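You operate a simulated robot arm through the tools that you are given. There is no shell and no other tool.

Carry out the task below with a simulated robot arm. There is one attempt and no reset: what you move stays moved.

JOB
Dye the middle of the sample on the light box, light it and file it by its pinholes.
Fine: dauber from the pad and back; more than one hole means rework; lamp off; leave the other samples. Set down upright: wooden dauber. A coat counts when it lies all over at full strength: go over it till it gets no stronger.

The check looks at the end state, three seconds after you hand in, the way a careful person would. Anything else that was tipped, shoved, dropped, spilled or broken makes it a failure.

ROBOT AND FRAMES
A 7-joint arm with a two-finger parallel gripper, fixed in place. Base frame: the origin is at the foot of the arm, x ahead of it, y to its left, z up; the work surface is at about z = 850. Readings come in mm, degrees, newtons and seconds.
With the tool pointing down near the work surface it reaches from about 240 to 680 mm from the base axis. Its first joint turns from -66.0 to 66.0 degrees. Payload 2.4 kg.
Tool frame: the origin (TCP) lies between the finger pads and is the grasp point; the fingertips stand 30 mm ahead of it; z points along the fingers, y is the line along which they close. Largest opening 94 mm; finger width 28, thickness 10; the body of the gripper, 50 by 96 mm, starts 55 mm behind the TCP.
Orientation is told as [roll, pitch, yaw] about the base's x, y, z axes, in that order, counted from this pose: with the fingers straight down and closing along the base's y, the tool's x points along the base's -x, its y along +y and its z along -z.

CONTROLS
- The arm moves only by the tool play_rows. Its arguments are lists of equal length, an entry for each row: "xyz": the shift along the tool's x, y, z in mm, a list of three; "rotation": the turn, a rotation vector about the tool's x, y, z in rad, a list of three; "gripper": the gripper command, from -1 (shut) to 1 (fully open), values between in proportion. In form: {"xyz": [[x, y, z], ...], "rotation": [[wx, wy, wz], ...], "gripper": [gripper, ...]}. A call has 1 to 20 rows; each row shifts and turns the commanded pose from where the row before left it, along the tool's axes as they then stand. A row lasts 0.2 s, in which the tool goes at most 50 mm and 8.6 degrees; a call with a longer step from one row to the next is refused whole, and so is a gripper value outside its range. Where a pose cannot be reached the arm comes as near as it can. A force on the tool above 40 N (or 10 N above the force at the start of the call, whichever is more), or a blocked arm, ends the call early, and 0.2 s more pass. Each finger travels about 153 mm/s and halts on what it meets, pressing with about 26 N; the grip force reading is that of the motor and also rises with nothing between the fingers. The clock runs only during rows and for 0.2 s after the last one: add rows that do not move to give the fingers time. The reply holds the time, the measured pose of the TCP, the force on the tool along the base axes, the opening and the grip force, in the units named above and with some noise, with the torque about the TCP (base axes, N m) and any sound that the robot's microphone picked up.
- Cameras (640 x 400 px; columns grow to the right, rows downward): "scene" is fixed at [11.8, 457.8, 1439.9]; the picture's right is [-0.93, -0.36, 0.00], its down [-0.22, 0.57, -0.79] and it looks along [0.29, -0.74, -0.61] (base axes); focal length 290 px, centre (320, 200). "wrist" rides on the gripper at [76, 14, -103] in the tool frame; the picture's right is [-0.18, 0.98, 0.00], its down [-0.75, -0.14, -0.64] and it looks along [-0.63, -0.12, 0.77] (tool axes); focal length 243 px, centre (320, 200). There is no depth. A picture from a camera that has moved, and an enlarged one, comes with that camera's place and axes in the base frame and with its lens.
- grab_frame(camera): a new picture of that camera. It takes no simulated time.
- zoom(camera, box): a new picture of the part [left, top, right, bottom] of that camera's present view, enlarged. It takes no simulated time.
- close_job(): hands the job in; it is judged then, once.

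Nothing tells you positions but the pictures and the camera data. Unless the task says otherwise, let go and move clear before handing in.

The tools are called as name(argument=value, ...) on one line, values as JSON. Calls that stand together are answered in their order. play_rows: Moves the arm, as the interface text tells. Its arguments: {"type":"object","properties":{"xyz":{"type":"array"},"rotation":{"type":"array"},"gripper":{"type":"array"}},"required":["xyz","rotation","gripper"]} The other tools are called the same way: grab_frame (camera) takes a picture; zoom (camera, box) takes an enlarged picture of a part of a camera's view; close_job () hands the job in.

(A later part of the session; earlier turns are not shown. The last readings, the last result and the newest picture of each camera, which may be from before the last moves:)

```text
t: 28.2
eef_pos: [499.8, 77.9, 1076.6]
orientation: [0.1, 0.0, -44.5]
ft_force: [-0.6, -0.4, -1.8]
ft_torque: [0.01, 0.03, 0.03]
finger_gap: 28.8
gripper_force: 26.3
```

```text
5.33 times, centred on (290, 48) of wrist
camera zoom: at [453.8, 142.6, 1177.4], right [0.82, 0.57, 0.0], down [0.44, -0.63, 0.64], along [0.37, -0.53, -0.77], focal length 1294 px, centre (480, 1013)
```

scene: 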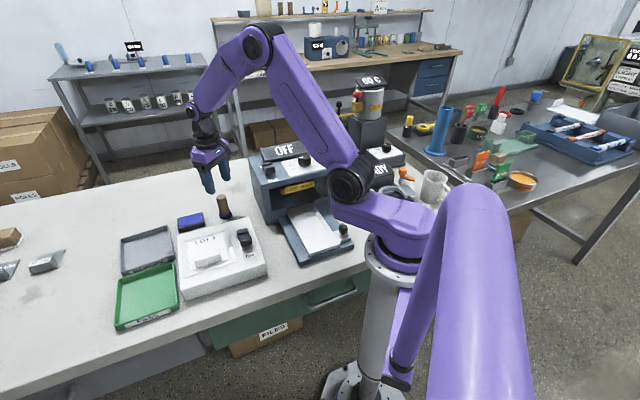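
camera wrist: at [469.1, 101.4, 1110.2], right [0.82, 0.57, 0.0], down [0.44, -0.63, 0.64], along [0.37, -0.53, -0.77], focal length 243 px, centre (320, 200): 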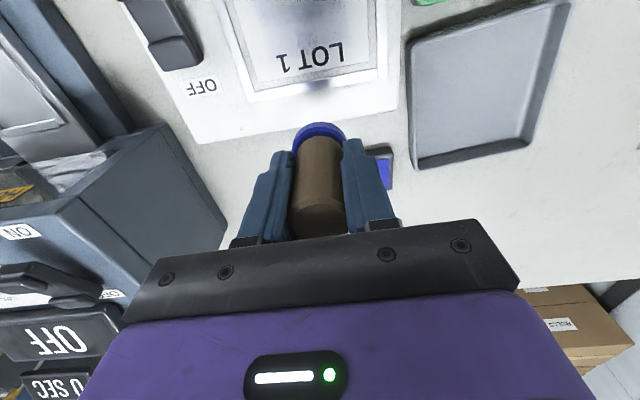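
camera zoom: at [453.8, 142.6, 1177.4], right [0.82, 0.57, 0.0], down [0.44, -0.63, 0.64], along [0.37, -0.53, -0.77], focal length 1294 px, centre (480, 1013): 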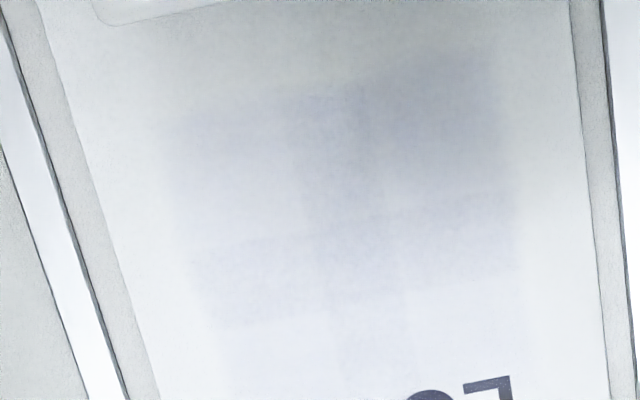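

The later dabs added almost nothing, so the head probably carried very little ink. I'll go back to the pad, press longer this time and compare.

play_rows(xyz=[[-34, 3.3, 20], [-34, 3.3, 20], [-34, 3.3, 20], [-33.5, 3.4, 20], [0, 0, 40], [0, 0, 25], [0, 0, 10], [0, 0, 3], [0, 0, 2], [0, 0, 0], [0, 0, 0], [0, 0, 0], [0, 0, 0], [0, 0, 0], [0, 0, 0]], rotation=[[0, 0, 0], [0, 0, 0], [0, 0, 0], [0, 0, 0], [0, 0, 0], [0, 0, 0], [0, 0, 0], [0, 0, 0], [0, 0, 0], [0, 0, 0], [0, 0, 0], [0, 0, 0], [0, 0, 0], [0, 0, 0], [0, 0, 0]], gripper=[-1, -1, -1, -1, -1, -1, -1, -1, -1, -1, -1, -1, -1, -1, -1])

zoom(camera="scene", box=[140, 150, 270, 250])

```text
t: 31.4
eef_pos: [607.6, -6.0, 917.6]
orientation: [0.0, -0.1, -44.5]
ft_force: [-0.3, -0.6, -1.1]
ft_torque: [-0.02, 0.02, 0.01]
finger_gap: 29.1
gripper_force: 26.0
```

```text
4.00 times, centred on (205, 200) of scene
camera zoom: at [11.8, 457.8, 1439.9], right [-0.93, -0.36, 0.0], down [-0.22, 0.57, -0.79], along [0.29, -0.74, -0.61], focal length 1159 px, centre (780, 200)
```

zoom: 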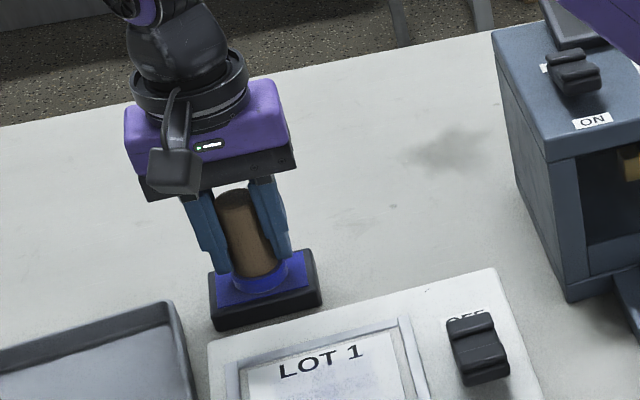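

There is no force here now, so the dauber has slipped slightly up in the grip. That means my later dabs were likely not touching. I'll find contact again gently.

play_rows(xyz=[[0, 0, 0.7], [0, 0, 0]], rotation=[[0, 0, 0], [0, 0, 0]], gripper=[-1, -1])

play_rows(xyz=[[0, 0, 0.7], [0, 0, 0]], rotation=[[0, 0, 0], [0, 0, 0]], gripper=[-1, -1])

play_rows(xyz=[[0, 0, 0.7], [0, 0, 0]], rotation=[[0, 0, 0], [0, 0, 0]], gripper=[-1, -1])

```text
t: 32.0
eef_pos: [606.9, -7.1, 916.4]
orientation: [-0.1, 0.0, -44.5]
ft_force: [-0.5, 0.6, -0.1]
ft_torque: [-0.01, 0.0, 0.01]
finger_gap: 29.2
gripper_force: 25.9
```

```text
t: 32.6
eef_pos: [605.5, -6.7, 915.6]
orientation: [0.0, 0.0, -44.5]
ft_force: [0.1, -0.3, -0.1]
ft_torque: [0.02, -0.01, -0.03]
finger_gap: 29.2
gripper_force: 25.8
```

```text
t: 33.2
eef_pos: [605.9, -6.7, 916.8]
orientation: [0.1, -0.1, -44.5]
ft_force: [-3.6, 0.3, 8.5]
ft_torque: [-0.11, 0.02, -0.03]
finger_gap: 29.1
gripper_force: 25.5
```

I have light contact at 8.5 N. I'll press slightly more, hold, and carry the dauber back over the sample's centre.

play_rows(xyz=[[0, 0, 0.4], [0, 0, 0], [0, 0, 0], [0, 0, 0], [0, 0, 0], [0, 0, 0]], rotation=[[0, 0, 0], [0, 0, 0], [0, 0, 0], [0, 0, 0], [0, 0, 0], [0, 0, 0]], gripper=[-1, -1, -1, -1, -1, -1])

play_rows(xyz=[[0, 0, -5], [0, 0, -35], [0, 0, -34.2], [44, -8.3, 0], [44, -8.3, 0], [44, -8.3, 0], [43.5, -8.4, 0], [0, 0, 20], [0, 0, 15], [0, 0, 4], [0, 0, 0]], rotation=[[0, 0, 0], [0, 0, 0], [0, 0, 0], [0, 0, 0], [0, 0, 0], [0, 0, 0], [0, 0, 0], [0, 0, 0], [0, 0, 0], [0, 0, 0], [0, 0, 0]], gripper=[-1, -1, -1, -1, -1, -1, -1, -1, -1, -1, -1])

```text
t: 34.6
eef_pos: [605.7, -7.4, 914.9]
orientation: [0.2, -0.1, -44.5]
ft_force: [3.5, -1.4, 15.0]
ft_torque: [-0.22, -0.19, 0.05]
finger_gap: 29.2
gripper_force: 25.7
```

```text
t: 37.0
eef_pos: [457.1, 91.7, 947.7]
orientation: [0.0, -0.1, -44.5]
ft_force: [-0.7, -0.1, -1.1]
ft_torque: [0.02, 0.0, -0.02]
finger_gap: 29.0
gripper_force: 26.1
```

play_rows(xyz=[[0, 0, 2], [0, 0, 2], [0, 0, 1.5], [0, 0, 0]], rotation=[[0, 0, 0], [0, 0, 0], [0, 0, 0], [0, 0, 0]], gripper=[-1, -1, -1, -1])

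play_rows(xyz=[[0, 0, 0.7], [0, 0, 0]], rotation=[[0, 0, 0], [0, 0, 0]], gripper=[-1, -1])

play_rows(xyz=[[0, 0, 0.7], [0, 0, 0]], rotation=[[0, 0, 0], [0, 0, 0]], gripper=[-1, -1])

```text
t: 38.0
eef_pos: [456.6, 91.7, 944.4]
orientation: [0.1, -0.2, -44.5]
ft_force: [-1.8, -3.4, 13.3]
ft_torque: [-0.26, 0.05, -0.01]
finger_gap: 28.9
gripper_force: 25.8
```

```text
t: 38.6
eef_pos: [458.0, 92.7, 944.3]
orientation: [0.1, -0.1, -44.5]
ft_force: [1.7, 0.5, 18.5]
ft_torque: [-0.03, -0.11, 0.01]
finger_gap: 29.0
gripper_force: 26.0
```

```text
t: 39.2
eef_pos: [459.2, 92.7, 943.8]
orientation: [0.1, -0.1, -44.5]
ft_force: [2.9, 2.5, 22.3]
ft_torque: [0.08, -0.21, 0.03]
finger_gap: 29.2
gripper_force: 25.9
```

I have contact at about 22 N at the centre. I'll lift and compare the patch.

play_rows(xyz=[[0, 0, -4], [0, 0, -20], [-13, 6, -37], [-13, 7, -37], [-14, 7, -36], [0, 0, 0]], rotation=[[0, 0, 0], [0, 0, 0], [0, 0, 0], [0, 0, 0], [0, 0, 0], [0, 0, 0]], gripper=[-1, -1, -1, -1, -1, -1])

zoom(camera="wrist", box=[200, 0, 424, 140])

zoom(camera="wrist", box=[230, 10, 350, 85])

```text
t: 40.6
eef_pos: [499.7, 78.3, 1075.4]
orientation: [-0.1, -0.1, -44.5]
ft_force: [0.4, 0.5, 0.2]
ft_torque: [0.0, -0.02, -0.04]
finger_gap: 29.0
gripper_force: 26.4
```

```text
2.86 times, centred on (312, 70) of wrist
camera zoom: at [454.6, 141.4, 1177.6], right [0.82, 0.57, 0.0], down [0.44, -0.63, 0.64], along [0.37, -0.53, -0.77], focal length 693 px, centre (343, 571)
```

zoom: 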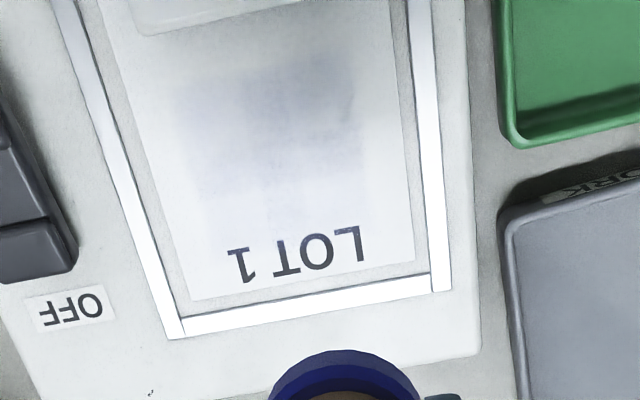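

```text
5.33 times, centred on (290, 48) of wrist
camera zoom: at [454.6, 141.4, 1177.6], right [0.82, 0.57, 0.0], down [0.44, -0.63, 0.64], along [0.37, -0.53, -0.77], focal length 1294 px, centre (480, 1013)
```

zoom: 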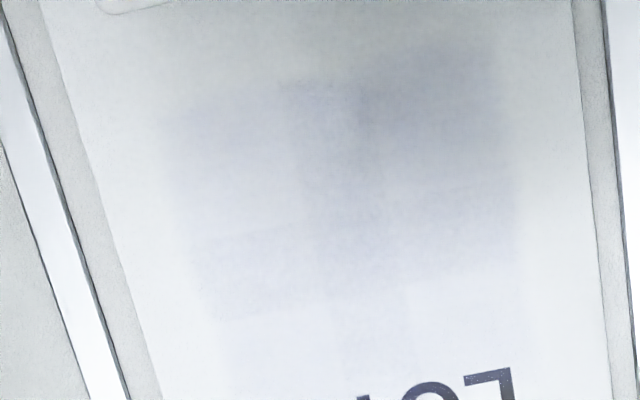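

Rows 1 and 2 now look even, while the row nearest the text is weaker. I'll dab that row, checking the force each time.

play_rows(xyz=[[9, -19, 40], [9, -19.5, 40], [0, 0, 43], [0, 0, 6], [0, 0, 3.8], [0, 0, 0], [0, 0, 0]], rotation=[[0, 0, 0], [0, 0, 0], [0, 0, 0], [0, 0, 0], [0, 0, 0], [0, 0, 0], [0, 0, 0]], gripper=[-1, -1, -1, -1, -1, -1, -1])

play_rows(xyz=[[0, 0, -5], [0, 18, 0], [0, 0, 5], [0, 0, 0], [0, 0, 0]], rotation=[[0, 0, 0], [0, 0, 0], [0, 0, 0], [0, 0, 0], [0, 0, 0]], gripper=[-1, -1, -1, -1, -1])

play_rows(xyz=[[0, 0, -5], [0, 18, 0], [0, 0, 5], [0, 0, 0], [0, 0, 0]], rotation=[[0, 0, 0], [0, 0, 0], [0, 0, 0], [0, 0, 0], [0, 0, 0]], gripper=[-1, -1, -1, -1, -1])

```text
t: 42.2
eef_pos: [458.8, 63.0, 945.0]
orientation: [0.0, 0.0, -44.6]
ft_force: [-1.8, -0.1, 1.9]
ft_torque: [-0.01, -0.02, -0.01]
finger_gap: 29.2
gripper_force: 26.1
```

```text
t: 43.4
eef_pos: [472.3, 77.0, 943.5]
orientation: [0.1, -0.1, -44.4]
ft_force: [-2.3, -1.1, 14.8]
ft_torque: [-0.14, 0.1, 0.0]
finger_gap: 28.9
gripper_force: 26.4
```

```text
t: 44.6
eef_pos: [486.1, 89.0, 945.4]
orientation: [-0.1, 0.0, -44.5]
ft_force: [-0.4, 0.4, 0.1]
ft_torque: [0.04, 0.01, -0.05]
finger_gap: 29.1
gripper_force: 26.1
```

The contact height varies a little as the dauber creeps in the grip. I'll make light contact here and try a gentle stroke along the bar direction.

play_rows(xyz=[[0, 0, 0.7], [0, 0, 0]], rotation=[[0, 0, 0], [0, 0, 0]], gripper=[-1, -1])

play_rows(xyz=[[0, 0, 0.7], [0, 0, 0]], rotation=[[0, 0, 0], [0, 0, 0]], gripper=[-1, -1])

```text
t: 45.2
eef_pos: [486.4, 88.7, 942.3]
orientation: [0.0, 0.0, -44.5]
ft_force: [-2.6, -0.1, 9.6]
ft_torque: [-0.01, 0.02, 0.02]
finger_gap: 29.1
gripper_force: 25.8
```

```text
t: 45.8
eef_pos: [486.4, 89.2, 943.3]
orientation: [0.1, -0.1, -44.5]
ft_force: [-2.0, -1.7, 18.6]
ft_torque: [-0.28, 0.13, 0.0]
finger_gap: 28.9
gripper_force: 26.0
```

play_rows(xyz=[[0, 0, -0.6], [0, -6, 0], [0, -6, 0], [0, -6, 0], [0, -6, 0], [0, -6, 0], [0, -6, 0], [0, 0, 0]], rotation=[[0, 0, 0], [0, 0, 0], [0, 0, 0], [0, 0, 0], [0, 0, 0], [0, 0, 0], [0, 0, 0], [0, 0, 0]], gripper=[-1, -1, -1, -1, -1, -1, -1, -1])

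play_rows(xyz=[[0, 0, -20], [-6, 13, -37], [-6, 13, -37], [-6, 12.5, -37], [0, 0, 0]], rotation=[[0, 0, 0], [0, 0, 0], [0, 0, 0], [0, 0, 0], [0, 0, 0]], gripper=[-1, -1, -1, -1, -1])

zoom(camera="wrist", box=[200, 0, 424, 140])

zoom(camera="wrist", box=[230, 10, 350, 85])

zoom(camera="scene", box=[160, 190, 280, 290])

```text
t: 47.6
eef_pos: [459.3, 64.0, 944.1]
orientation: [-0.1, 0.1, -44.4]
ft_force: [1.1, 1.6, 4.4]
ft_torque: [0.04, -0.12, 0.01]
finger_gap: 28.9
gripper_force: 26.2
```

```text
t: 48.8
eef_pos: [499.3, 78.4, 1073.8]
orientation: [0.0, 0.1, -44.5]
ft_force: [0.1, -0.6, -0.6]
ft_torque: [0.04, -0.02, -0.01]
finger_gap: 29.1
gripper_force: 25.7
```

```text
2.86 times, centred on (312, 70) of wrist
camera zoom: at [453.9, 140.9, 1174.8], right [0.82, 0.57, 0.0], down [0.44, -0.63, 0.64], along [0.37, -0.53, -0.77], focal length 693 px, centre (343, 571)
```

zoom: 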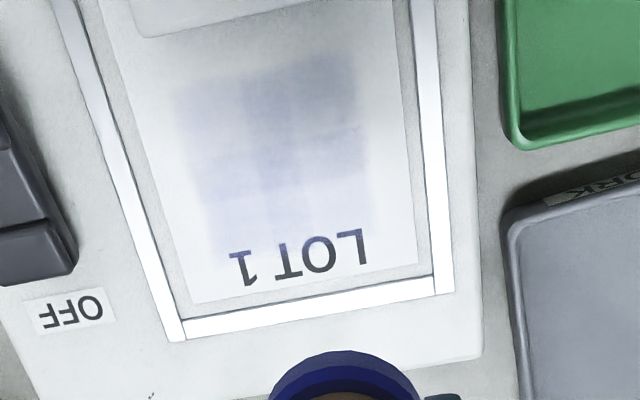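

```text
5.33 times, centred on (290, 48) of wrist
camera zoom: at [453.9, 140.9, 1174.8], right [0.82, 0.57, 0.0], down [0.44, -0.63, 0.64], along [0.37, -0.53, -0.77], focal length 1294 px, centre (480, 1013)
```

zoom: 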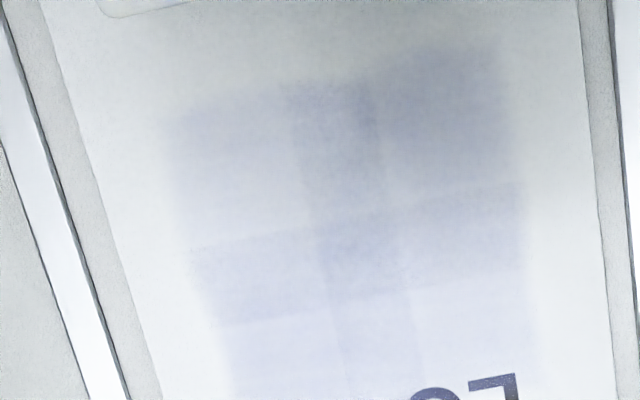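

```text
4.00 times, centred on (220, 240) of scene
camera zoom: at [11.8, 457.8, 1439.9], right [-0.93, -0.36, 0.0], down [-0.22, 0.57, -0.79], along [0.29, -0.74, -0.61], focal length 1159 px, centre (720, 40)
```

zoom: 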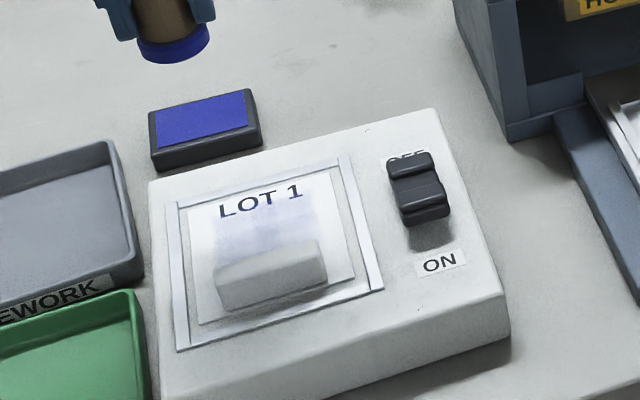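

The stroke made it visibly stronger everywhere. The pattern now looks like four overlapping tiles. I'll continue with light back-and-forth strokes on both rows.

play_rows(xyz=[[16, -1.5, 40], [15, -1.5, 40], [15, -1.5, 40], [0, 0, 11.1], [0, 0, 0], [0, -8, 0], [0, -8, 0], [0, -8, 0], [0, -8, 0], [0, 8, 0], [0, 8, 0], [0, 8, 0], [0, 8, 0], [0, 0, 0]], rotation=[[0, 0, 0], [0, 0, 0], [0, 0, 0], [0, 0, 0], [0, 0, 0], [0, 0, 0], [0, 0, 0], [0, 0, 0], [0, 0, 0], [0, 0, 0], [0, 0, 0], [0, 0, 0], [0, 0, 0], [0, 0, 0]], gripper=[-1, -1, -1, -1, -1, -1, -1, -1, -1, -1, -1, -1, -1, -1])

play_rows(xyz=[[0, 0, -4], [-22, 0, 0], [0, 0, 4], [0, 0, 0], [0, -8, 0], [0, -8, 0], [0, -8, 0], [0, -8, 0], [0, 8, 0], [0, 8, 0], [0, 8, 0], [0, 8, 0], [0, 0, 0]], rotation=[[0, 0, 0], [0, 0, 0], [0, 0, 0], [0, 0, 0], [0, 0, 0], [0, 0, 0], [0, 0, 0], [0, 0, 0], [0, 0, 0], [0, 0, 0], [0, 0, 0], [0, 0, 0], [0, 0, 0]], gripper=[-1, -1, -1, -1, -1, -1, -1, -1, -1, -1, -1, -1, -1])

play_rows(xyz=[[0, 0, -11], [-8, 1.5, -40], [-8, 1.5, -40], [-8, 1.5, -40], [0, 0, 0]], rotation=[[0, 0, 0], [0, 0, 0], [0, 0, 0], [0, 0, 0], [0, 0, 0]], gripper=[-1, -1, -1, -1, -1])

zoom(camera="wrist", box=[200, 0, 424, 140])

zoom(camera="scene", box=[160, 190, 280, 290])

```text
t: 51.8
eef_pos: [463.9, 107.7, 943.1]
orientation: [0.0, 0.1, -44.5]
ft_force: [-1.2, -1.2, 4.1]
ft_torque: [-0.13, 0.04, -0.04]
finger_gap: 28.9
gripper_force: 26.3
```

```text
t: 54.6
eef_pos: [479.9, 91.4, 943.1]
orientation: [0.1, 0.1, -44.5]
ft_force: [-0.5, -0.3, 0.5]
ft_torque: [-0.05, 0.01, 0.04]
finger_gap: 29.2
gripper_force: 26.1
```

```text
t: 55.8
eef_pos: [500.9, 77.0, 1075.4]
orientation: [0.1, 0.0, -44.5]
ft_force: [-0.3, 0.2, -0.6]
ft_torque: [0.01, -0.03, 0.0]
finger_gap: 29.1
gripper_force: 25.6
```

```text
2.86 times, centred on (312, 70) of wrist
camera zoom: at [455.7, 141.3, 1176.5], right [0.82, 0.57, 0.0], down [0.44, -0.63, 0.64], along [0.37, -0.53, -0.77], focal length 693 px, centre (343, 571)
```

zoom: 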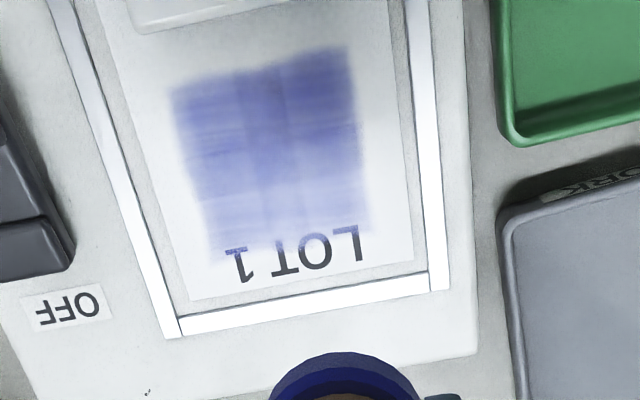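

```text
4.00 times, centred on (220, 240) of scene
camera zoom: at [11.8, 457.8, 1439.9], right [-0.93, -0.36, 0.0], down [-0.22, 0.57, -0.79], along [0.29, -0.74, -0.61], focal length 1159 px, centre (720, 40)
```

zoom: 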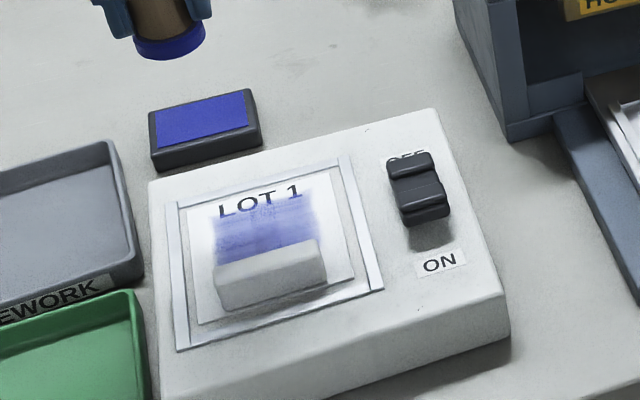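

Strokes are clearly what lays the dye. The half near the text got lighter contact, so I'll stroke that part a little lower and then go over everything again.

play_rows(xyz=[[8, -1.5, 40], [8, -1.5, 40], [8, -1.5, 40], [0, 0, 11.0], [0, 0, 0.7], [0, -8, 0], [0, -8, 0], [0, -8, 0], [0, -8, 0], [0, 8, 0], [0, 8, 0], [0, 8, 0], [0, 8, 0], [0, 0, 0]], rotation=[[0, 0, 0], [0, 0, 0], [0, 0, 0], [0, 0, 0], [0, 0, 0], [0, 0, 0], [0, 0, 0], [0, 0, 0], [0, 0, 0], [0, 0, 0], [0, 0, 0], [0, 0, 0], [0, 0, 0], [0, 0, 0]], gripper=[-1, -1, -1, -1, -1, -1, -1, -1, -1, -1, -1, -1, -1, -1])

play_rows(xyz=[[0, -8, 0], [0, -8, 0], [0, -8, 0], [0, -8, 0], [0, 8, 0], [0, 8, 0], [0, 8, 0], [0, 8, 0], [0, 0, 0]], rotation=[[0, 0, 0], [0, 0, 0], [0, 0, 0], [0, 0, 0], [0, 0, 0], [0, 0, 0], [0, 0, 0], [0, 0, 0], [0, 0, 0]], gripper=[-1, -1, -1, -1, -1, -1, -1, -1, -1])

play_rows(xyz=[[0, 0, -11], [-8, 1.5, -40], [-8, 1.5, -40], [-8, 1.5, -40], [0, 0, 0]], rotation=[[0, 0, 0], [0, 0, 0], [0, 0, 0], [0, 0, 0], [0, 0, 0]], gripper=[-1, -1, -1, -1, -1])

zoom(camera="wrist", box=[200, 0, 424, 140])

zoom(camera="scene", box=[160, 190, 280, 290])

```text
t: 58.8
eef_pos: [479.1, 94.1, 942.3]
orientation: [0.1, 0.0, -44.6]
ft_force: [-1.5, -2.2, 6.2]
ft_torque: [-0.12, 0.07, -0.02]
finger_gap: 29.3
gripper_force: 26.1
```

```text
t: 60.8
eef_pos: [478.7, 92.4, 942.6]
orientation: [-0.1, -0.1, -44.5]
ft_force: [-1.9, -2.3, 6.7]
ft_torque: [-0.14, 0.05, -0.02]
finger_gap: 29.4
gripper_force: 25.9
```

```text
t: 62.0
eef_pos: [500.8, 76.3, 1075.2]
orientation: [0.0, 0.0, -44.5]
ft_force: [-0.1, -0.8, -0.5]
ft_torque: [-0.05, 0.02, -0.01]
finger_gap: 29.3
gripper_force: 26.2
```

```text
2.86 times, centred on (312, 70) of wrist
camera zoom: at [455.3, 139.8, 1175.5], right [0.82, 0.57, 0.0], down [0.44, -0.63, 0.64], along [0.37, -0.53, -0.77], focal length 693 px, centre (343, 571)
```

zoom: 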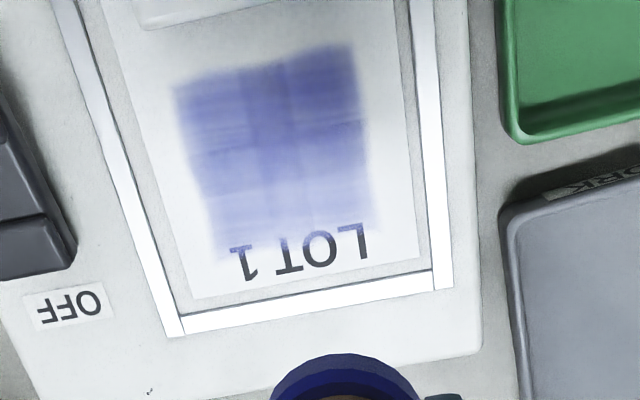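

```text
4.00 times, centred on (220, 240) of scene
camera zoom: at [11.8, 457.8, 1439.9], right [-0.93, -0.36, 0.0], down [-0.22, 0.57, -0.79], along [0.29, -0.74, -0.61], focal length 1159 px, centre (720, 40)
```

zoom: 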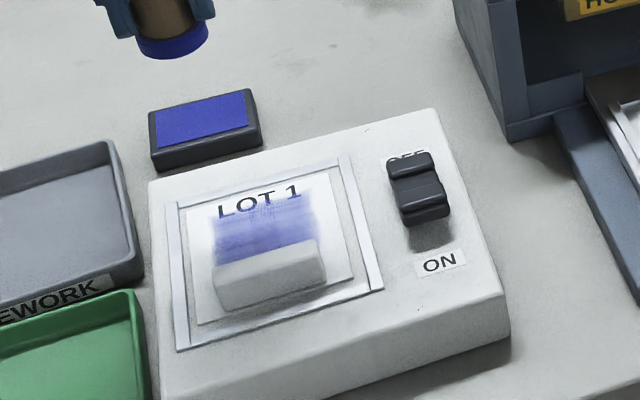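

That pass gained only a little, so the head is probably running dry. I'll re-ink at the pad with a light rub along its long side.

play_rows(xyz=[[-34, 3.3, 20], [-34, 3.3, 20], [-34, 3.3, 20], [-33.5, 3.4, 20], [0, 0, 40], [0, 0, 25], [0, 0, 10], [0, 0, 3], [0, 0, 1.5], [0, 0, 0]], rotation=[[0, 0, 0], [0, 0, 0], [0, 0, 0], [0, 0, 0], [0, 0, 0], [0, 0, 0], [0, 0, 0], [0, 0, 0], [0, 0, 0], [0, 0, 0]], gripper=[-1, -1, -1, -1, -1, -1, -1, -1, -1, -1])

play_rows(xyz=[[0, 0, 0.6], [0, 0, 0]], rotation=[[0, 0, 0], [0, 0, 0]], gripper=[-1, -1])

```text
t: 64.2
eef_pos: [606.0, -6.8, 913.2]
orientation: [-0.1, 0.0, -44.5]
ft_force: [0.1, -0.1, -1.1]
ft_torque: [0.01, 0.02, -0.05]
finger_gap: 29.4
gripper_force: 26.7
```

```text
t: 64.8
eef_pos: [606.3, -5.7, 913.4]
orientation: [-0.1, -0.1, -44.5]
ft_force: [-0.2, 0.9, 0.4]
ft_torque: [-0.01, 0.0, -0.01]
finger_gap: 29.3
gripper_force: 26.0
```

play_rows(xyz=[[0, 0, 0.6], [0, 0, 0]], rotation=[[0, 0, 0], [0, 0, 0]], gripper=[-1, -1])

play_rows(xyz=[[0, 0, 0.5], [0, 0, 0]], rotation=[[0, 0, 0], [0, 0, 0]], gripper=[-1, -1])

play_rows(xyz=[[0, 5, 0], [0, -5, 0], [0, -5, 0], [0, 5, 0], [0, 0, 0]], rotation=[[0, 0, 0], [0, 0, 0], [0, 0, 0], [0, 0, 0], [0, 0, 0]], gripper=[-1, -1, -1, -1, -1])

```text
t: 65.4
eef_pos: [605.8, -7.4, 913.1]
orientation: [0.1, 0.0, -44.5]
ft_force: [-2.0, 0.6, 3.9]
ft_torque: [-0.02, 0.0, 0.0]
finger_gap: 29.3
gripper_force: 26.0
```

```text
t: 66.0
eef_pos: [606.5, -7.1, 912.9]
orientation: [0.0, -0.1, -44.5]
ft_force: [-1.3, 1.5, 10.7]
ft_torque: [-0.06, -0.02, -0.02]
finger_gap: 29.5
gripper_force: 26.1
```

```text
t: 67.2
eef_pos: [605.1, -8.0, 912.7]
orientation: [0.0, 0.0, -44.5]
ft_force: [-1.1, -0.8, 4.0]
ft_torque: [-0.08, -0.03, -0.03]
finger_gap: 29.2
gripper_force: 25.7
```

Re-inked. I'll go back to the part near the text and stroke it.

play_rows(xyz=[[0, 0, -26.5], [0, 0, -30], [0, 0, -20], [40, -4.4, 0], [40, -4.4, 0], [40, -4.5, 0], [39.5, -4.5, 0], [0, 0, 30], [0, 0, 13], [0, 0, 3.3], [0, 0, 0]], rotation=[[0, 0, 0], [0, 0, 0], [0, 0, 0], [0, 0, 0], [0, 0, 0], [0, 0, 0], [0, 0, 0], [0, 0, 0], [0, 0, 0], [0, 0, 0], [0, 0, 0]], gripper=[-1, -1, -1, -1, -1, -1, -1, -1, -1, -1, -1])

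play_rows(xyz=[[0, 0, 0.3], [0, -8, 0], [0, -8, 0], [0, -8, 0], [0, -8, 0], [0, 8, 0], [0, 8, 0], [0, 8, 0], [0, 8, 0], [0, 0, 0]], rotation=[[0, 0, 0], [0, 0, 0], [0, 0, 0], [0, 0, 0], [0, 0, 0], [0, 0, 0], [0, 0, 0], [0, 0, 0], [0, 0, 0], [0, 0, 0]], gripper=[-1, -1, -1, -1, -1, -1, -1, -1, -1, -1])

```text
t: 69.6
eef_pos: [480.1, 91.2, 943.9]
orientation: [0.0, 0.0, -44.6]
ft_force: [0.1, 0.1, -0.5]
ft_torque: [-0.01, 0.0, -0.01]
finger_gap: 29.3
gripper_force: 25.7
```

```text
t: 71.8
eef_pos: [480.7, 92.0, 942.5]
orientation: [0.0, 0.0, -44.5]
ft_force: [-3.2, -2.9, 14.1]
ft_torque: [-0.21, 0.08, -0.01]
finger_gap: 29.4
gripper_force: 25.7
```

play_rows(xyz=[[0, -8, 0], [0, -8, 0], [0, -8, 0], [0, -8, 0], [0, 8, 0], [0, 8, 0], [0, 8, 0], [0, 8, 0], [0, 0, -4], [22, 0, 0], [0, 0, 4], [0, -8, 0], [0, -8, 0], [0, -8, 0], [0, -8, 0], [0, 8, 0], [0, 8, 0], [0, 8, 0], [0, 8, 0], [0, 0, 0]], rotation=[[0, 0, 0], [0, 0, 0], [0, 0, 0], [0, 0, 0], [0, 0, 0], [0, 0, 0], [0, 0, 0], [0, 0, 0], [0, 0, 0], [0, 0, 0], [0, 0, 0], [0, 0, 0], [0, 0, 0], [0, 0, 0], [0, 0, 0], [0, 0, 0], [0, 0, 0], [0, 0, 0], [0, 0, 0], [0, 0, 0]], gripper=[-1, -1, -1, -1, -1, -1, -1, -1, -1, -1, -1, -1, -1, -1, -1, -1, -1, -1, -1, -1])

play_rows(xyz=[[0, 0, -11], [-16, 1.5, -40], [-15, 1.5, -40], [-15, 1.5, -40], [0, 0, 0]], rotation=[[0, 0, 0], [0, 0, 0], [0, 0, 0], [0, 0, 0], [0, 0, 0]], gripper=[-1, -1, -1, -1, -1])

zoom(camera="wrist", box=[200, 0, 424, 140])

zoom(camera="scene", box=[160, 190, 280, 290])

```text
t: 76.0
eef_pos: [463.8, 108.3, 941.9]
orientation: [0.1, 0.0, -44.6]
ft_force: [-3.4, -3.7, 14.0]
ft_torque: [-0.27, 0.04, 0.0]
finger_gap: 29.5
gripper_force: 25.8
```

```text
t: 77.2
eef_pos: [499.0, 77.0, 1074.4]
orientation: [0.0, 0.1, -44.5]
ft_force: [-0.8, -0.2, -1.0]
ft_torque: [-0.01, 0.0, 0.0]
finger_gap: 29.5
gripper_force: 25.9
```

```text
2.86 times, centred on (312, 70) of wrist
camera zoom: at [453.6, 141.9, 1175.5], right [0.82, 0.57, 0.0], down [0.44, -0.63, 0.64], along [0.37, -0.53, -0.77], focal length 693 px, centre (343, 571)
```

zoom: 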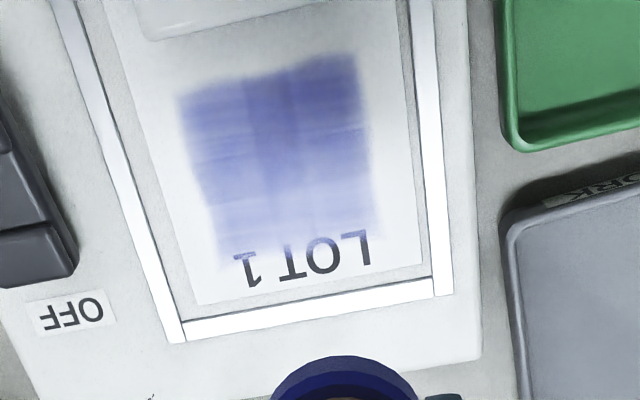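

```text
4.00 times, centred on (220, 240) of scene
camera zoom: at [11.8, 457.8, 1439.9], right [-0.93, -0.36, 0.0], down [-0.22, 0.57, -0.79], along [0.29, -0.74, -0.61], focal length 1159 px, centre (720, 40)
```

zoom: 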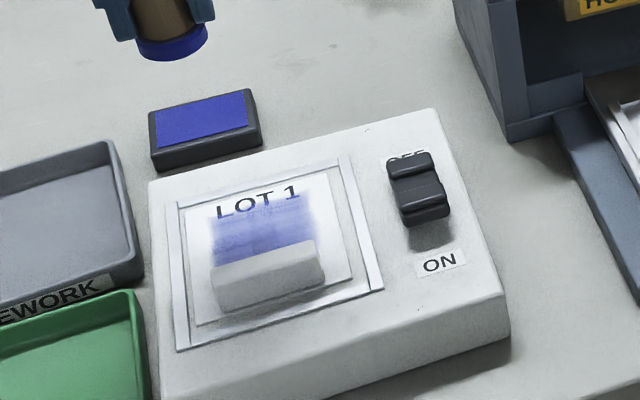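

zoom(camera="scene", box=[200, 228, 248, 258])

zoom(camera="wrist", box=[240, 10, 352, 80])

```text
13.33 times, centred on (224, 243) of scene
camera zoom: at [11.8, 457.8, 1439.9], right [-0.93, -0.36, 0.0], down [-0.22, 0.57, -0.79], along [0.29, -0.74, -0.61], focal length 3864 px, centre (1600, -373)
```

zoom: 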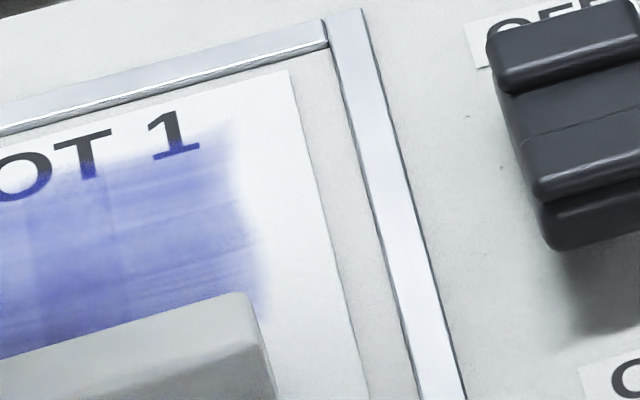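

```text
5.71 times, centred on (296, 45) of wrist
camera zoom: at [453.6, 141.9, 1175.5], right [0.82, 0.57, 0.0], down [0.44, -0.63, 0.64], along [0.37, -0.53, -0.77], focal length 1386 px, centre (457, 1086)
```

zoom: 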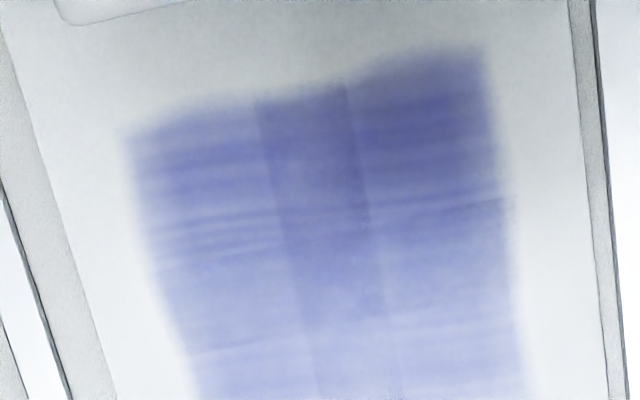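

It's streaky blue and still building up. I'll do more passes over the whole patch and then compare.

play_rows(xyz=[[16, -1.5, 40], [15, -1.5, 40], [15, -1.5, 40], [0, 0, 11.0], [0, -8, 0], [0, -8, 0], [0, -8, 0], [0, -8, 0], [0, 8, 0], [0, 8, 0], [0, 8, 0], [0, 8, 0], [0, -8, 0], [0, -8, 0], [0, -8, 0], [0, -8, 0], [0, 0, 0]], rotation=[[0, 0, 0], [0, 0, 0], [0, 0, 0], [0, 0, 0], [0, 0, 0], [0, 0, 0], [0, 0, 0], [0, 0, 0], [0, 0, 0], [0, 0, 0], [0, 0, 0], [0, 0, 0], [0, 0, 0], [0, 0, 0], [0, 0, 0], [0, 0, 0], [0, 0, 0]], gripper=[-1, -1, -1, -1, -1, -1, -1, -1, -1, -1, -1, -1, -1, -1, -1, -1, -1])

play_rows(xyz=[[0, 0, -4], [-11, 0, 0], [0, 0, 4], [0, 8, 0], [0, 8, 0], [0, 8, 0], [0, 8, 0], [0, -8, 0], [0, -8, 0], [0, -8, 0], [0, -8, 0], [0, 0, 0]], rotation=[[0, 0, 0], [0, 0, 0], [0, 0, 0], [0, 0, 0], [0, 0, 0], [0, 0, 0], [0, 0, 0], [0, 0, 0], [0, 0, 0], [0, 0, 0], [0, 0, 0], [0, 0, 0]], gripper=[-1, -1, -1, -1, -1, -1, -1, -1, -1, -1, -1, -1])

play_rows(xyz=[[0, 0, -4], [-11, 0, 0], [0, 0, 4], [0, 8, 0], [0, 8, 0], [0, 8, 0], [0, 8, 0], [0, -8, 0], [0, -8, 0], [0, -8, 0], [0, -8, 0], [0, 8, 0], [0, 8, 0], [0, 8, 0], [0, 8, 0], [0, 0, 0]], rotation=[[0, 0, 0], [0, 0, 0], [0, 0, 0], [0, 0, 0], [0, 0, 0], [0, 0, 0], [0, 0, 0], [0, 0, 0], [0, 0, 0], [0, 0, 0], [0, 0, 0], [0, 0, 0], [0, 0, 0], [0, 0, 0], [0, 0, 0], [0, 0, 0]], gripper=[-1, -1, -1, -1, -1, -1, -1, -1, -1, -1, -1, -1, -1, -1, -1, -1])

play_rows(xyz=[[0, 0, -11], [-8, 1.5, -40], [-8, 1.5, -40], [-8, 1.5, -40], [0, 0, 0]], rotation=[[0, 0, 0], [0, 0, 0], [0, 0, 0], [0, 0, 0], [0, 0, 0]], gripper=[-1, -1, -1, -1, -1])

zoom(camera="wrist", box=[200, 0, 424, 140])

zoom(camera="scene", box=[160, 190, 280, 290])

zoom(camera="scene", box=[200, 228, 248, 258])

```text
t: 80.8
eef_pos: [441.6, 84.1, 942.7]
orientation: [-0.1, -0.1, -44.6]
ft_force: [0.3, -0.7, -0.8]
ft_torque: [0.01, 0.02, 0.03]
finger_gap: 29.5
gripper_force: 25.5
```

```text
t: 83.4
eef_pos: [449.0, 77.0, 941.9]
orientation: [0.1, -0.1, -44.5]
ft_force: [3.0, 1.6, 6.9]
ft_torque: [0.04, -0.07, 0.03]
finger_gap: 29.1
gripper_force: 25.9
```

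```text
t: 86.8
eef_pos: [479.3, 93.1, 943.2]
orientation: [0.0, 0.1, -44.5]
ft_force: [-0.1, 0.0, 0.5]
ft_torque: [-0.01, 0.0, -0.02]
finger_gap: 29.1
gripper_force: 25.8
```

```text
t: 88.0
eef_pos: [502.8, 79.2, 1073.1]
orientation: [0.0, 0.0, -44.5]
ft_force: [0.0, -0.9, -1.2]
ft_torque: [-0.04, 0.0, 0.04]
finger_gap: 29.6
gripper_force: 26.1
```

```text
2.86 times, centred on (312, 70) of wrist
camera zoom: at [456.3, 142.2, 1173.5], right [0.82, 0.57, 0.0], down [0.44, -0.63, 0.64], along [0.37, -0.53, -0.77], focal length 693 px, centre (343, 571)
```

zoom: 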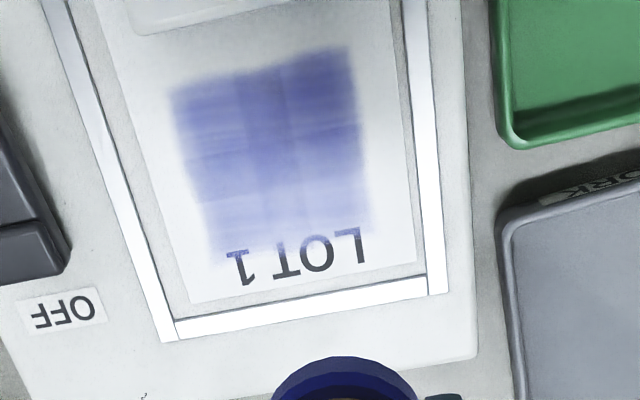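

```text
4.00 times, centred on (220, 240) of scene
camera zoom: at [11.8, 457.8, 1439.9], right [-0.93, -0.36, 0.0], down [-0.22, 0.57, -0.79], along [0.29, -0.74, -0.61], focal length 1159 px, centre (720, 40)
```

zoom: 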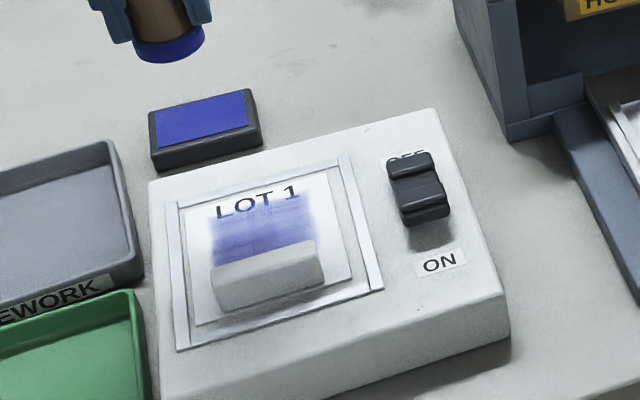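

```text
13.33 times, centred on (224, 243) of scene
camera zoom: at [11.8, 457.8, 1439.9], right [-0.93, -0.36, 0.0], down [-0.22, 0.57, -0.79], along [0.29, -0.74, -0.61], focal length 3864 px, centre (1600, -373)
```

zoom: 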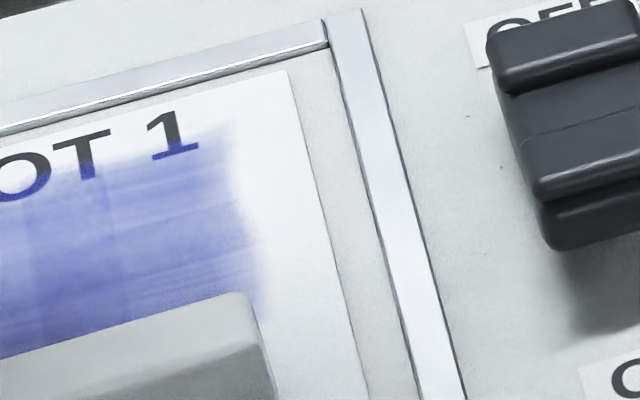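

Little changed, though contact was uneven (0–7 N). To be sure the coat is full, I'll re-ink and stroke again with slightly firmer contact.

play_rows(xyz=[[-34, 3.3, 20], [-34, 3.3, 20], [-34, 3.3, 20], [-33.5, 3.4, 20], [0, 0, 40], [0, 0, 25], [0, 0, 10], [0, 0, 4.9], [0, 0, 0.8], [0, 0, 0]], rotation=[[0, 0, 0], [0, 0, 0], [0, 0, 0], [0, 0, 0], [0, 0, 0], [0, 0, 0], [0, 0, 0], [0, 0, 0], [0, 0, 0], [0, 0, 0]], gripper=[-1, -1, -1, -1, -1, -1, -1, -1, -1, -1])

play_rows(xyz=[[0, 0, 0.5], [0, 0, 0]], rotation=[[0, 0, 0], [0, 0, 0]], gripper=[-1, -1])

play_rows(xyz=[[0, 0, 0.5], [0, 0, 0]], rotation=[[0, 0, 0], [0, 0, 0]], gripper=[-1, -1])

```text
t: 90.2
eef_pos: [603.4, -7.4, 913.0]
orientation: [0.0, -0.1, -44.6]
ft_force: [0.3, 0.2, 0.3]
ft_torque: [0.02, 0.01, 0.04]
finger_gap: 29.5
gripper_force: 25.6
```

```text
t: 90.8
eef_pos: [605.8, -7.5, 913.6]
orientation: [0.0, 0.0, -44.5]
ft_force: [-0.8, -0.4, -1.0]
ft_torque: [0.02, -0.02, -0.01]
finger_gap: 29.7
gripper_force: 26.1
```

```text
t: 91.4
eef_pos: [605.3, -6.8, 912.0]
orientation: [0.0, 0.1, -44.4]
ft_force: [-0.7, 0.2, 4.1]
ft_torque: [-0.03, 0.02, -0.01]
finger_gap: 29.4
gripper_force: 26.4
```

play_rows(xyz=[[0, 0, 0.4], [0, 5, 0], [0, -5, 0], [0, -5, 0], [0, 5, 0], [0, 0, 0], [0, 0, 0]], rotation=[[0, 0, 0], [0, 0, 0], [0, 0, 0], [0, 0, 0], [0, 0, 0], [0, 0, 0], [0, 0, 0]], gripper=[-1, -1, -1, -1, -1, -1, -1])

play_rows(xyz=[[0, 0, -27.7], [0, 0, -30], [0, 0, -20], [40, -4.4, 0], [40, -4.4, 0], [40, -4.5, 0], [39.5, -4.5, 0], [0, 0, 30], [0, 0, 13], [0, 0, 3.6], [0, 0, 0.6], [0, 0, 0]], rotation=[[0, 0, 0], [0, 0, 0], [0, 0, 0], [0, 0, 0], [0, 0, 0], [0, 0, 0], [0, 0, 0], [0, 0, 0], [0, 0, 0], [0, 0, 0], [0, 0, 0], [0, 0, 0]], gripper=[-1, -1, -1, -1, -1, -1, -1, -1, -1, -1, -1, -1])

```text
t: 93.0
eef_pos: [606.1, -7.1, 912.6]
orientation: [0.0, 0.0, -44.6]
ft_force: [-5.6, -3.5, 16.6]
ft_torque: [-0.18, 0.15, -0.03]
finger_gap: 29.7
gripper_force: 25.8
```

```text
t: 95.6
eef_pos: [479.8, 92.3, 942.8]
orientation: [0.0, 0.0, -44.5]
ft_force: [0.8, -0.4, 0.3]
ft_torque: [-0.05, -0.01, 0.02]
finger_gap: 29.5
gripper_force: 26.6
```

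play_rows(xyz=[[0, 0, 0.5], [0, -8, 0], [0, -8, 0], [0, -8, 0], [0, -8, 0], [0, 0, 0]], rotation=[[0, 0, 0], [0, 0, 0], [0, 0, 0], [0, 0, 0], [0, 0, 0], [0, 0, 0]], gripper=[-1, -1, -1, -1, -1, -1])

play_rows(xyz=[[0, 0, 0], [0, 8, 0], [0, 8, 0], [0, 8, 0], [0, 8, 0], [0, 0, 0]], rotation=[[0, 0, 0], [0, 0, 0], [0, 0, 0], [0, 0, 0], [0, 0, 0], [0, 0, 0]], gripper=[-1, -1, -1, -1, -1, -1])

```text
t: 97.0
eef_pos: [457.7, 68.9, 941.4]
orientation: [0.1, -0.1, -44.6]
ft_force: [6.0, 4.6, 22.1]
ft_torque: [0.18, -0.21, 0.01]
finger_gap: 29.5
gripper_force: 25.7
```

```text
t: 98.4
eef_pos: [478.4, 92.3, 940.6]
orientation: [-0.1, -0.1, -44.5]
ft_force: [-5.4, -4.5, 17.8]
ft_torque: [-0.18, 0.24, 0.0]
finger_gap: 29.5
gripper_force: 25.9
```

Contact is firm now. I'll repeat this at the three lane positions.

play_rows(xyz=[[0, -8, 0], [0, -8, 0], [0, -8, 0], [0, -8, 0], [0, 8, 0], [0, 8, 0], [0, 8, 0], [0, 8, 0], [0, 0, -4], [11, 0, 0], [0, 0, 4], [0, -8, 0], [0, -8, 0], [0, -8, 0], [0, -8, 0], [0, 8, 0], [0, 8, 0], [0, 8, 0], [0, 8, 0], [0, 0, 0]], rotation=[[0, 0, 0], [0, 0, 0], [0, 0, 0], [0, 0, 0], [0, 0, 0], [0, 0, 0], [0, 0, 0], [0, 0, 0], [0, 0, 0], [0, 0, 0], [0, 0, 0], [0, 0, 0], [0, 0, 0], [0, 0, 0], [0, 0, 0], [0, 0, 0], [0, 0, 0], [0, 0, 0], [0, 0, 0], [0, 0, 0]], gripper=[-1, -1, -1, -1, -1, -1, -1, -1, -1, -1, -1, -1, -1, -1, -1, -1, -1, -1, -1, -1])

play_rows(xyz=[[0, 0, -4], [11, 0, 0], [0, 0, 4], [0, -8, 0], [0, -8, 0], [0, -8, 0], [0, -8, 0], [0, 8, 0], [0, 8, 0], [0, 8, 0], [0, 8, 0], [0, -8, 0], [0, -8, 0], [0, -8, 0], [0, -8, 0], [0, 8, 0], [0, 8, 0], [0, 8, 0], [0, 8, 0], [0, 0, 0]], rotation=[[0, 0, 0], [0, 0, 0], [0, 0, 0], [0, 0, 0], [0, 0, 0], [0, 0, 0], [0, 0, 0], [0, 0, 0], [0, 0, 0], [0, 0, 0], [0, 0, 0], [0, 0, 0], [0, 0, 0], [0, 0, 0], [0, 0, 0], [0, 0, 0], [0, 0, 0], [0, 0, 0], [0, 0, 0], [0, 0, 0]], gripper=[-1, -1, -1, -1, -1, -1, -1, -1, -1, -1, -1, -1, -1, -1, -1, -1, -1, -1, -1, -1])

play_rows(xyz=[[0, 0, -11], [-16, 1.5, -40], [-15, 1.5, -40], [-15, 1.5, -40], [0, 0, 0]], rotation=[[0, 0, 0], [0, 0, 0], [0, 0, 0], [0, 0, 0], [0, 0, 0]], gripper=[-1, -1, -1, -1, -1])

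zoom(camera="wrist", box=[200, 0, 424, 140])

zoom(camera="scene", box=[160, 190, 280, 290])

zoom(camera="scene", box=[200, 228, 248, 258])

```text
t: 102.6
eef_pos: [472.2, 100.4, 941.7]
orientation: [0.0, 0.1, -44.5]
ft_force: [-0.3, -0.3, -0.8]
ft_torque: [0.01, -0.03, 0.0]
finger_gap: 29.6
gripper_force: 25.9
```

```text
t: 106.8
eef_pos: [464.8, 106.8, 941.8]
orientation: [0.1, 0.0, -44.5]
ft_force: [-0.2, 0.0, 3.0]
ft_torque: [-0.05, 0.06, 0.01]
finger_gap: 29.4
gripper_force: 26.0
```

```text
t: 108.0
eef_pos: [501.9, 77.6, 1072.6]
orientation: [0.0, 0.0, -44.5]
ft_force: [-0.2, 0.2, -0.5]
ft_torque: [0.02, 0.0, -0.01]
finger_gap: 29.3
gripper_force: 25.8
```

```text
2.86 times, centred on (312, 70) of wrist
camera zoom: at [456.9, 141.8, 1173.9], right [0.82, 0.57, 0.0], down [0.44, -0.63, 0.64], along [0.37, -0.53, -0.77], focal length 693 px, centre (343, 571)
```

zoom: 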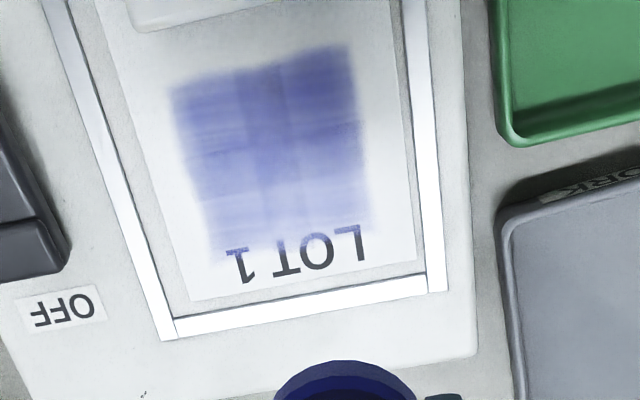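

```text
4.00 times, centred on (220, 240) of scene
camera zoom: at [11.8, 457.8, 1439.9], right [-0.93, -0.36, 0.0], down [-0.22, 0.57, -0.79], along [0.29, -0.74, -0.61], focal length 1159 px, centre (720, 40)
```

zoom: 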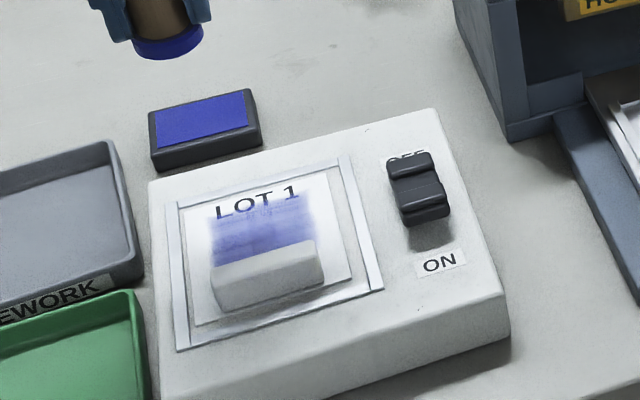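

```text
13.33 times, centred on (224, 243) of scene
camera zoom: at [11.8, 457.8, 1439.9], right [-0.93, -0.36, 0.0], down [-0.22, 0.57, -0.79], along [0.29, -0.74, -0.61], focal length 3864 px, centre (1600, -373)
```

zoom: 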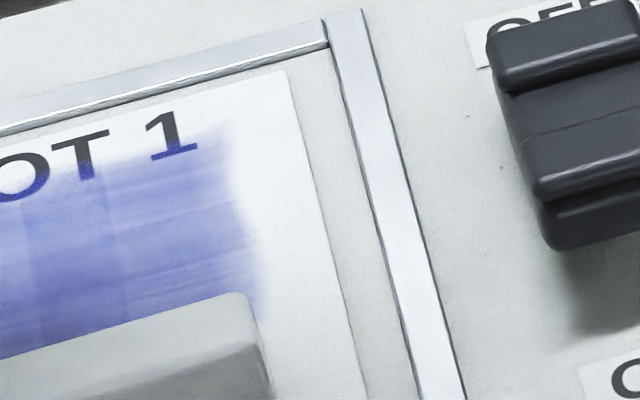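

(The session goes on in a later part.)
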